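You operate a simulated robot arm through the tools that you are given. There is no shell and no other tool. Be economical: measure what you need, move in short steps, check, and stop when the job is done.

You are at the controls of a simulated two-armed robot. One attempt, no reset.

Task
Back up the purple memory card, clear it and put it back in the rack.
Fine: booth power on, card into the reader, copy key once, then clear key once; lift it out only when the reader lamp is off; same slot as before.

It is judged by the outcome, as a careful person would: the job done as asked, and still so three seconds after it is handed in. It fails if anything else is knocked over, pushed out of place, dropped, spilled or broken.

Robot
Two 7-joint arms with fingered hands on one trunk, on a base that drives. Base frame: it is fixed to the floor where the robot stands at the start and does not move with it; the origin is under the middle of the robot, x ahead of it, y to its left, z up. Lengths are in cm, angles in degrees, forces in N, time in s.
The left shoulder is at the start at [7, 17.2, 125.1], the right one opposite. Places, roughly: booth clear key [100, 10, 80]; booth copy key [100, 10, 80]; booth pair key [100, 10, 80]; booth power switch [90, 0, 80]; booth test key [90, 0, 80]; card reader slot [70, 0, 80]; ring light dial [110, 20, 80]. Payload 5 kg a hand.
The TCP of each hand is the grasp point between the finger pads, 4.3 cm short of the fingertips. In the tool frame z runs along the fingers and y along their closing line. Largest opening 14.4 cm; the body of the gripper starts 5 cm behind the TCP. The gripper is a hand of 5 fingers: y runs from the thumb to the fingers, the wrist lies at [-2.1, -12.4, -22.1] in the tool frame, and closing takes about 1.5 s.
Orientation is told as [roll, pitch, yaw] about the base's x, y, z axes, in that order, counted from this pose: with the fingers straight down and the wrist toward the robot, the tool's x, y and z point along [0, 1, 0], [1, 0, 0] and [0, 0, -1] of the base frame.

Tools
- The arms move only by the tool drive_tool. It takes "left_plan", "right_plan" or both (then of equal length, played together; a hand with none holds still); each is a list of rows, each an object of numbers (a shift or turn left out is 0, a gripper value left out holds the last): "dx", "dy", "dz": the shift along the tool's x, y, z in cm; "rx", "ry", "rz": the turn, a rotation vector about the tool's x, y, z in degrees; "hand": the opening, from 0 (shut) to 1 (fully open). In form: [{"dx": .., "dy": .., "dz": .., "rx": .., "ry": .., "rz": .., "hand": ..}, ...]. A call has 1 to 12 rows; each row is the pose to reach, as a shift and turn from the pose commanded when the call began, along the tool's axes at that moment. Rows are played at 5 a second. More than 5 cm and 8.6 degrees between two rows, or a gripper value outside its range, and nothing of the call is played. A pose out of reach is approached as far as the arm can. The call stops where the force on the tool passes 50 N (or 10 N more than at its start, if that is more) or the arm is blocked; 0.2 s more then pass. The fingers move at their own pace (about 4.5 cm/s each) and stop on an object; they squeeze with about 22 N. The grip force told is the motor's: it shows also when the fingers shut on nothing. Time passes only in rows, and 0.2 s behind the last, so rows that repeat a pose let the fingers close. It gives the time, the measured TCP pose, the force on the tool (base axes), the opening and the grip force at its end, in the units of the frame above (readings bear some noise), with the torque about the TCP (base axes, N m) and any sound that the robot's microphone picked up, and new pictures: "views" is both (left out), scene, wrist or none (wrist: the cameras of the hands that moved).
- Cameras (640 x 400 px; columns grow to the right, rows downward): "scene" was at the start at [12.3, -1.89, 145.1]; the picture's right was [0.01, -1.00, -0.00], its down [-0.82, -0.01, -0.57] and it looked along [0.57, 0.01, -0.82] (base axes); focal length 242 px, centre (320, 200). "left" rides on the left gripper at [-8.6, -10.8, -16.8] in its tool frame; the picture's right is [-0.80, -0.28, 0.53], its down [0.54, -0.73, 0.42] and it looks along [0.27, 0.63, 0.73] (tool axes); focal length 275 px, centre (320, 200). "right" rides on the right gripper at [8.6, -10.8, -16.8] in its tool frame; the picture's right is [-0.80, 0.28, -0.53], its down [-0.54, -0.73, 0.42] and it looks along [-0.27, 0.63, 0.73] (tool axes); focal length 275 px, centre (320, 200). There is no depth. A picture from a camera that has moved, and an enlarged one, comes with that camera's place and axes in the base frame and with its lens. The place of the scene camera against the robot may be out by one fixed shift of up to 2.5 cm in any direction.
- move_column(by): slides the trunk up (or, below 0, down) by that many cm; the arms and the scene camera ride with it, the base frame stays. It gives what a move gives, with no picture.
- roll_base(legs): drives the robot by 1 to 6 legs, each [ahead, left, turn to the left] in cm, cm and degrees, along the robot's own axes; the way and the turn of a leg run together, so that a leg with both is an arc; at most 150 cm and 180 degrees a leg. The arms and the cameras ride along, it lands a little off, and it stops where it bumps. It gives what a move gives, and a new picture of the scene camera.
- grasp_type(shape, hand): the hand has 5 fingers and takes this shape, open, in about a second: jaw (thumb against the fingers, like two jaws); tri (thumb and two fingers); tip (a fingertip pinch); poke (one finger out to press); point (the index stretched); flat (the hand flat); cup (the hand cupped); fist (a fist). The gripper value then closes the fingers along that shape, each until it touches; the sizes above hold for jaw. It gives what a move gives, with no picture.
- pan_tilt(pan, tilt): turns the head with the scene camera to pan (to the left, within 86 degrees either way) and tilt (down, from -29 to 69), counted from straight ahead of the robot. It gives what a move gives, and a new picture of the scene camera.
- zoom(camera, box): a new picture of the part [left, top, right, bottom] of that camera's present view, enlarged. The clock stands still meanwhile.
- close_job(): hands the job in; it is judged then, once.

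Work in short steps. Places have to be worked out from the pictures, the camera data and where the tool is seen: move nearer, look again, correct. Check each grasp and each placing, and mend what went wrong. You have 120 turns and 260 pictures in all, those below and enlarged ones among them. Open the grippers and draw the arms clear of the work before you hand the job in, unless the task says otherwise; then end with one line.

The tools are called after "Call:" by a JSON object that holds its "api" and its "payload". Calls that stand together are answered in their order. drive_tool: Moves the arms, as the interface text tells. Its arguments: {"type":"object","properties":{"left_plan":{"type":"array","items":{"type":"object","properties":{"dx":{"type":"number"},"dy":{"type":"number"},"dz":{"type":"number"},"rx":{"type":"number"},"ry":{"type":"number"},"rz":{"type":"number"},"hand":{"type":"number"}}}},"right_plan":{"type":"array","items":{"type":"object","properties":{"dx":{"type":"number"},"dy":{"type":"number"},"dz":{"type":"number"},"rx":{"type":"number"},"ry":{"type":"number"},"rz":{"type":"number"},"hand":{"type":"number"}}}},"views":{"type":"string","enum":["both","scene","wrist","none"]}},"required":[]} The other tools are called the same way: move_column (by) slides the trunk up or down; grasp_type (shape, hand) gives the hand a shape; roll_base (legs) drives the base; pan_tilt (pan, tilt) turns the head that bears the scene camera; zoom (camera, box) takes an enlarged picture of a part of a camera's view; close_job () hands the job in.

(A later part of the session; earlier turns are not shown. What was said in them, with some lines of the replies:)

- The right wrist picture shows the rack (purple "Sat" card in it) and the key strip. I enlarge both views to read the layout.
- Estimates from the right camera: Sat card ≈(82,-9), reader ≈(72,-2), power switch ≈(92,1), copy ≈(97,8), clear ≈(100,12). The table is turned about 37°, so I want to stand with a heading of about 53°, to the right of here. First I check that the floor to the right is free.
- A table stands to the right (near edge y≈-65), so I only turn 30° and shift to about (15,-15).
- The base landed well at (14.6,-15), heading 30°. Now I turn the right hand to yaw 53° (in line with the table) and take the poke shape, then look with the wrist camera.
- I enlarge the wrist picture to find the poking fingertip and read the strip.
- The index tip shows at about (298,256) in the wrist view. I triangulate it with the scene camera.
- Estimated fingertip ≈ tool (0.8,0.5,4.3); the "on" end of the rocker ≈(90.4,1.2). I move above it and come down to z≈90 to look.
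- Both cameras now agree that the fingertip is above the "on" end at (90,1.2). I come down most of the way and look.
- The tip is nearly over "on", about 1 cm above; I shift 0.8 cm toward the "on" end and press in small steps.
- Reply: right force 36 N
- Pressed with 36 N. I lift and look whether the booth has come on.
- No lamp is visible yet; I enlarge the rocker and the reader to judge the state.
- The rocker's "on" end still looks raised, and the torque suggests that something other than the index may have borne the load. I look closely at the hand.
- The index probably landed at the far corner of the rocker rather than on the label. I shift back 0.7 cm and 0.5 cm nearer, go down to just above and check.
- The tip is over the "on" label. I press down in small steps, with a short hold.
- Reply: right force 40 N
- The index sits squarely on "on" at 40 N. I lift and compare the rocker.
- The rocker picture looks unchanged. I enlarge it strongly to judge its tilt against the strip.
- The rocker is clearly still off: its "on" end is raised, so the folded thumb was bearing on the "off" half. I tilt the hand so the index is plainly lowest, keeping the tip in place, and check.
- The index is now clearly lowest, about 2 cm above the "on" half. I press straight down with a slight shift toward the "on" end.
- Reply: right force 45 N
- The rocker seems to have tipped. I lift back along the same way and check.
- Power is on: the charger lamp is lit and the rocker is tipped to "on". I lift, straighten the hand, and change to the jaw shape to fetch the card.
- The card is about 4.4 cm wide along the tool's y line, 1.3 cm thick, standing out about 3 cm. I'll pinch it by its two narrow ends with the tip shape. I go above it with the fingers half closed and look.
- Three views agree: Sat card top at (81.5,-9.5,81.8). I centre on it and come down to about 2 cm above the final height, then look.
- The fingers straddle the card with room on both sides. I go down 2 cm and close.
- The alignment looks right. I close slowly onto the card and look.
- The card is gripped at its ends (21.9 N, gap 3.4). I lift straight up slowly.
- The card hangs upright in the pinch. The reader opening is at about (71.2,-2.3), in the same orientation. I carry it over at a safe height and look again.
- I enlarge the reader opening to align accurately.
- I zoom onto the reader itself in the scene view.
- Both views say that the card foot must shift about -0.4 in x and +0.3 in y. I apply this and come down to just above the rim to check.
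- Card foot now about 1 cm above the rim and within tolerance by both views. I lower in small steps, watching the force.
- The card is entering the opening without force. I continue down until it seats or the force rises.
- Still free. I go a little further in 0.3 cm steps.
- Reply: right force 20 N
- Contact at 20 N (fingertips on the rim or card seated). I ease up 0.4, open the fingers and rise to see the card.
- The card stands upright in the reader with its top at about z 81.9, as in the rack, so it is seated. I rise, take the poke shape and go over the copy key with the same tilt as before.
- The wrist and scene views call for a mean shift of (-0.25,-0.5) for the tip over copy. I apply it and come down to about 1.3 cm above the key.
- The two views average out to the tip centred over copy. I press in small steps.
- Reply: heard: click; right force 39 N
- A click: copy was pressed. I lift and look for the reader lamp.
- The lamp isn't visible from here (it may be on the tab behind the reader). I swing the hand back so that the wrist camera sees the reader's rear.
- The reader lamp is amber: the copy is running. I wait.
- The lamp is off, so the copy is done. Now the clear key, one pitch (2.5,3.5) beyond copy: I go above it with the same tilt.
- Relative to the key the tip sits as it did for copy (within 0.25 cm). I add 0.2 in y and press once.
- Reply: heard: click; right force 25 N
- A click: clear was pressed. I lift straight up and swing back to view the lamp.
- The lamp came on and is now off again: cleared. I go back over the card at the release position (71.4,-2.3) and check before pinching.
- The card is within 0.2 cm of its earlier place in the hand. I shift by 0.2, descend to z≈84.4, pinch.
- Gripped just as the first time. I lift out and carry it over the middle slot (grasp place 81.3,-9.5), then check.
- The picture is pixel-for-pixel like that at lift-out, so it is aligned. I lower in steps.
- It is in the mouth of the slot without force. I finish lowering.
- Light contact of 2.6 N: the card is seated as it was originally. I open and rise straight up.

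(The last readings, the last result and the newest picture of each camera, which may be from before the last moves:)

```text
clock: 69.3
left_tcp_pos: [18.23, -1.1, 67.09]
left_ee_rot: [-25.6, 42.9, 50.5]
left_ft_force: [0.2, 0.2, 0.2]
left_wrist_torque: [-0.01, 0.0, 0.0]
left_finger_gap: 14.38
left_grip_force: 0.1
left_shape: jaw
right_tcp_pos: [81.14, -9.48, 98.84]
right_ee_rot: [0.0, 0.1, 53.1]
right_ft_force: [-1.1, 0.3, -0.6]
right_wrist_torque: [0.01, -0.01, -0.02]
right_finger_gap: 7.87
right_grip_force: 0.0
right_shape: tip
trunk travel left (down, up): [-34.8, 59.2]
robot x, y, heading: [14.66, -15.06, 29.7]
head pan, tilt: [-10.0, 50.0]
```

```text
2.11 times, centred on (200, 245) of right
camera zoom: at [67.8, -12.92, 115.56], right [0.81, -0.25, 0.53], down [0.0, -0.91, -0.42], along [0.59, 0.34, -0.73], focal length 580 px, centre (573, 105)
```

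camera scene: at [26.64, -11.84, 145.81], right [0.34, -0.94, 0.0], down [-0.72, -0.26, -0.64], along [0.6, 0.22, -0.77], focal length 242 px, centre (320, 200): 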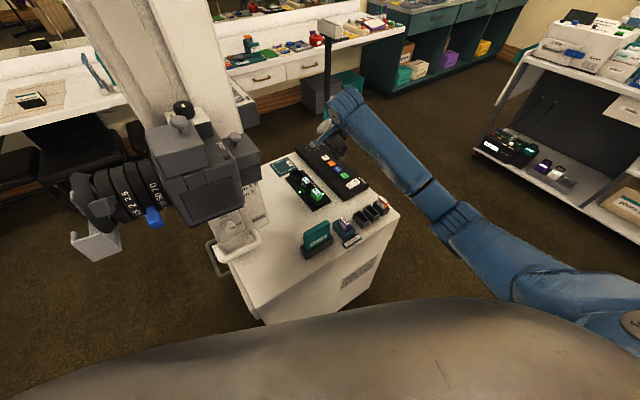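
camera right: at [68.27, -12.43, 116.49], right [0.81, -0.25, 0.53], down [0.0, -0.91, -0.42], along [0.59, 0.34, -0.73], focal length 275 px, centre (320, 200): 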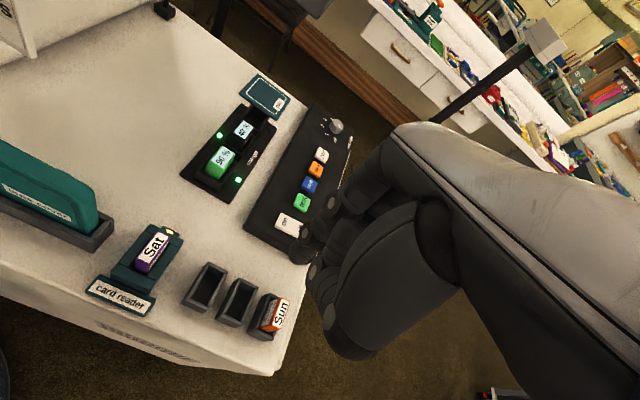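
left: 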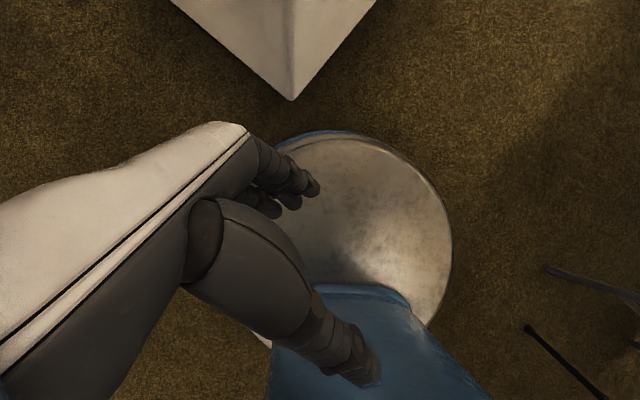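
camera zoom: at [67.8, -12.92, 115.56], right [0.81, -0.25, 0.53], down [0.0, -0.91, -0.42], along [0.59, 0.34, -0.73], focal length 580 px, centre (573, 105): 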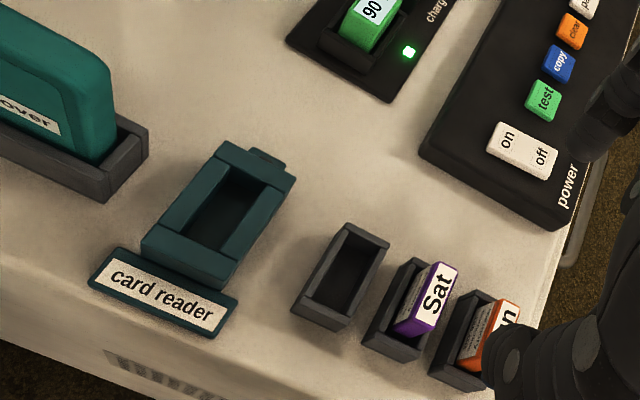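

The Sat card is back in its middle slot and everything else stands as before. I open the hand and draw the arm clear of the table.

Call:
{"api": "drive_tool", "payload": {"right_plan": [{"dz": -4, "hand": 1}, {"dz": -8}, {"dz": -8, "dy": -4}, {"dz": -8, "dy": -8}, {"dz": -8, "dy": -12}, {"dz": -8, "dy": -16}, {"dz": -8, "dy": -20}, {"dz": -8, "dy": -20}], "views": "scene"}}

Call:
{"api": "zoom", "payload": {"camera": "scene", "box": [310, 160, 400, 260]}}

```text
clock: 71.2
left_tcp_pos: [18.11, -1.1, 67.17]
left_ee_rot: [-25.7, 43.0, 50.3]
left_ft_force: [0.1, 0.3, -0.8]
left_wrist_torque: [-0.03, -0.06, 0.02]
left_finger_gap: 14.4
left_grip_force: 0.1
left_shape: jaw
right_tcp_pos: [73.38, -25.6, 107.45]
right_ee_rot: [0.0, 0.1, 53.0]
right_ft_force: [-0.7, -0.4, 0.7]
right_wrist_torque: [0.0, -0.06, 0.01]
right_finger_gap: 14.39
right_grip_force: 0.0
right_shape: tip
right hand out of reach, approached as far as the arm can: row 6, 7, 8
trunk travel left (down, up): [-34.8, 59.2]
robot x, y, heading: [14.72, -14.71, 29.7]
head pan, tilt: [-10.0, 50.0]
camera scene: at [26.29, -11.74, 145.83], right [0.34, -0.94, 0.0], down [-0.72, -0.26, -0.64], along [0.61, 0.22, -0.77], focal length 242 px, centre (320, 200)
```

scene: 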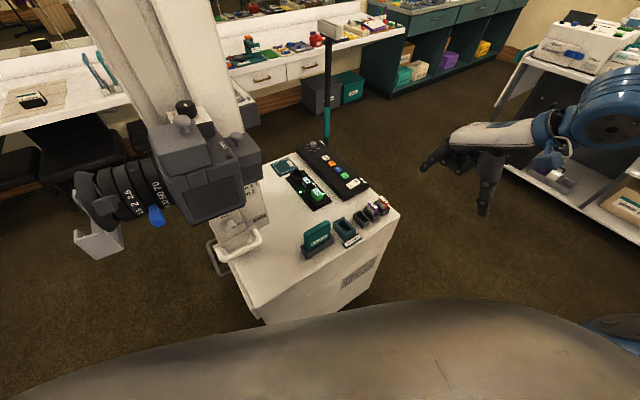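

```text
4.00 times, centred on (355, 210) of scene
camera zoom: at [26.29, -11.74, 145.83], right [0.34, -0.94, 0.0], down [-0.72, -0.26, -0.64], along [0.61, 0.22, -0.77], focal length 969 px, centre (180, 160)
```

zoom: 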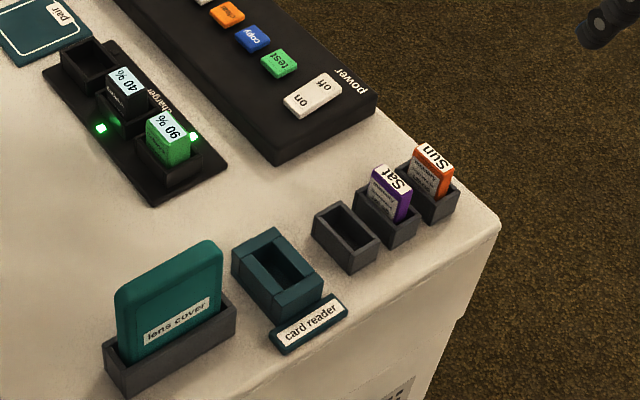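

The arm is clear, the hand is open and the card is in its slot. I hand the job in.

Call:
{"api": "close_job", "payload": {}}

```text
The job is handed in.
```

I backed up the purple "Sat" card, cleared it and put it back in its own (middle) rack slot. I pressed copy once and clear once, and each time the reader lamp came on and went off before I went on. The "on" switch took three pushes to catch, and I left the booth power on.
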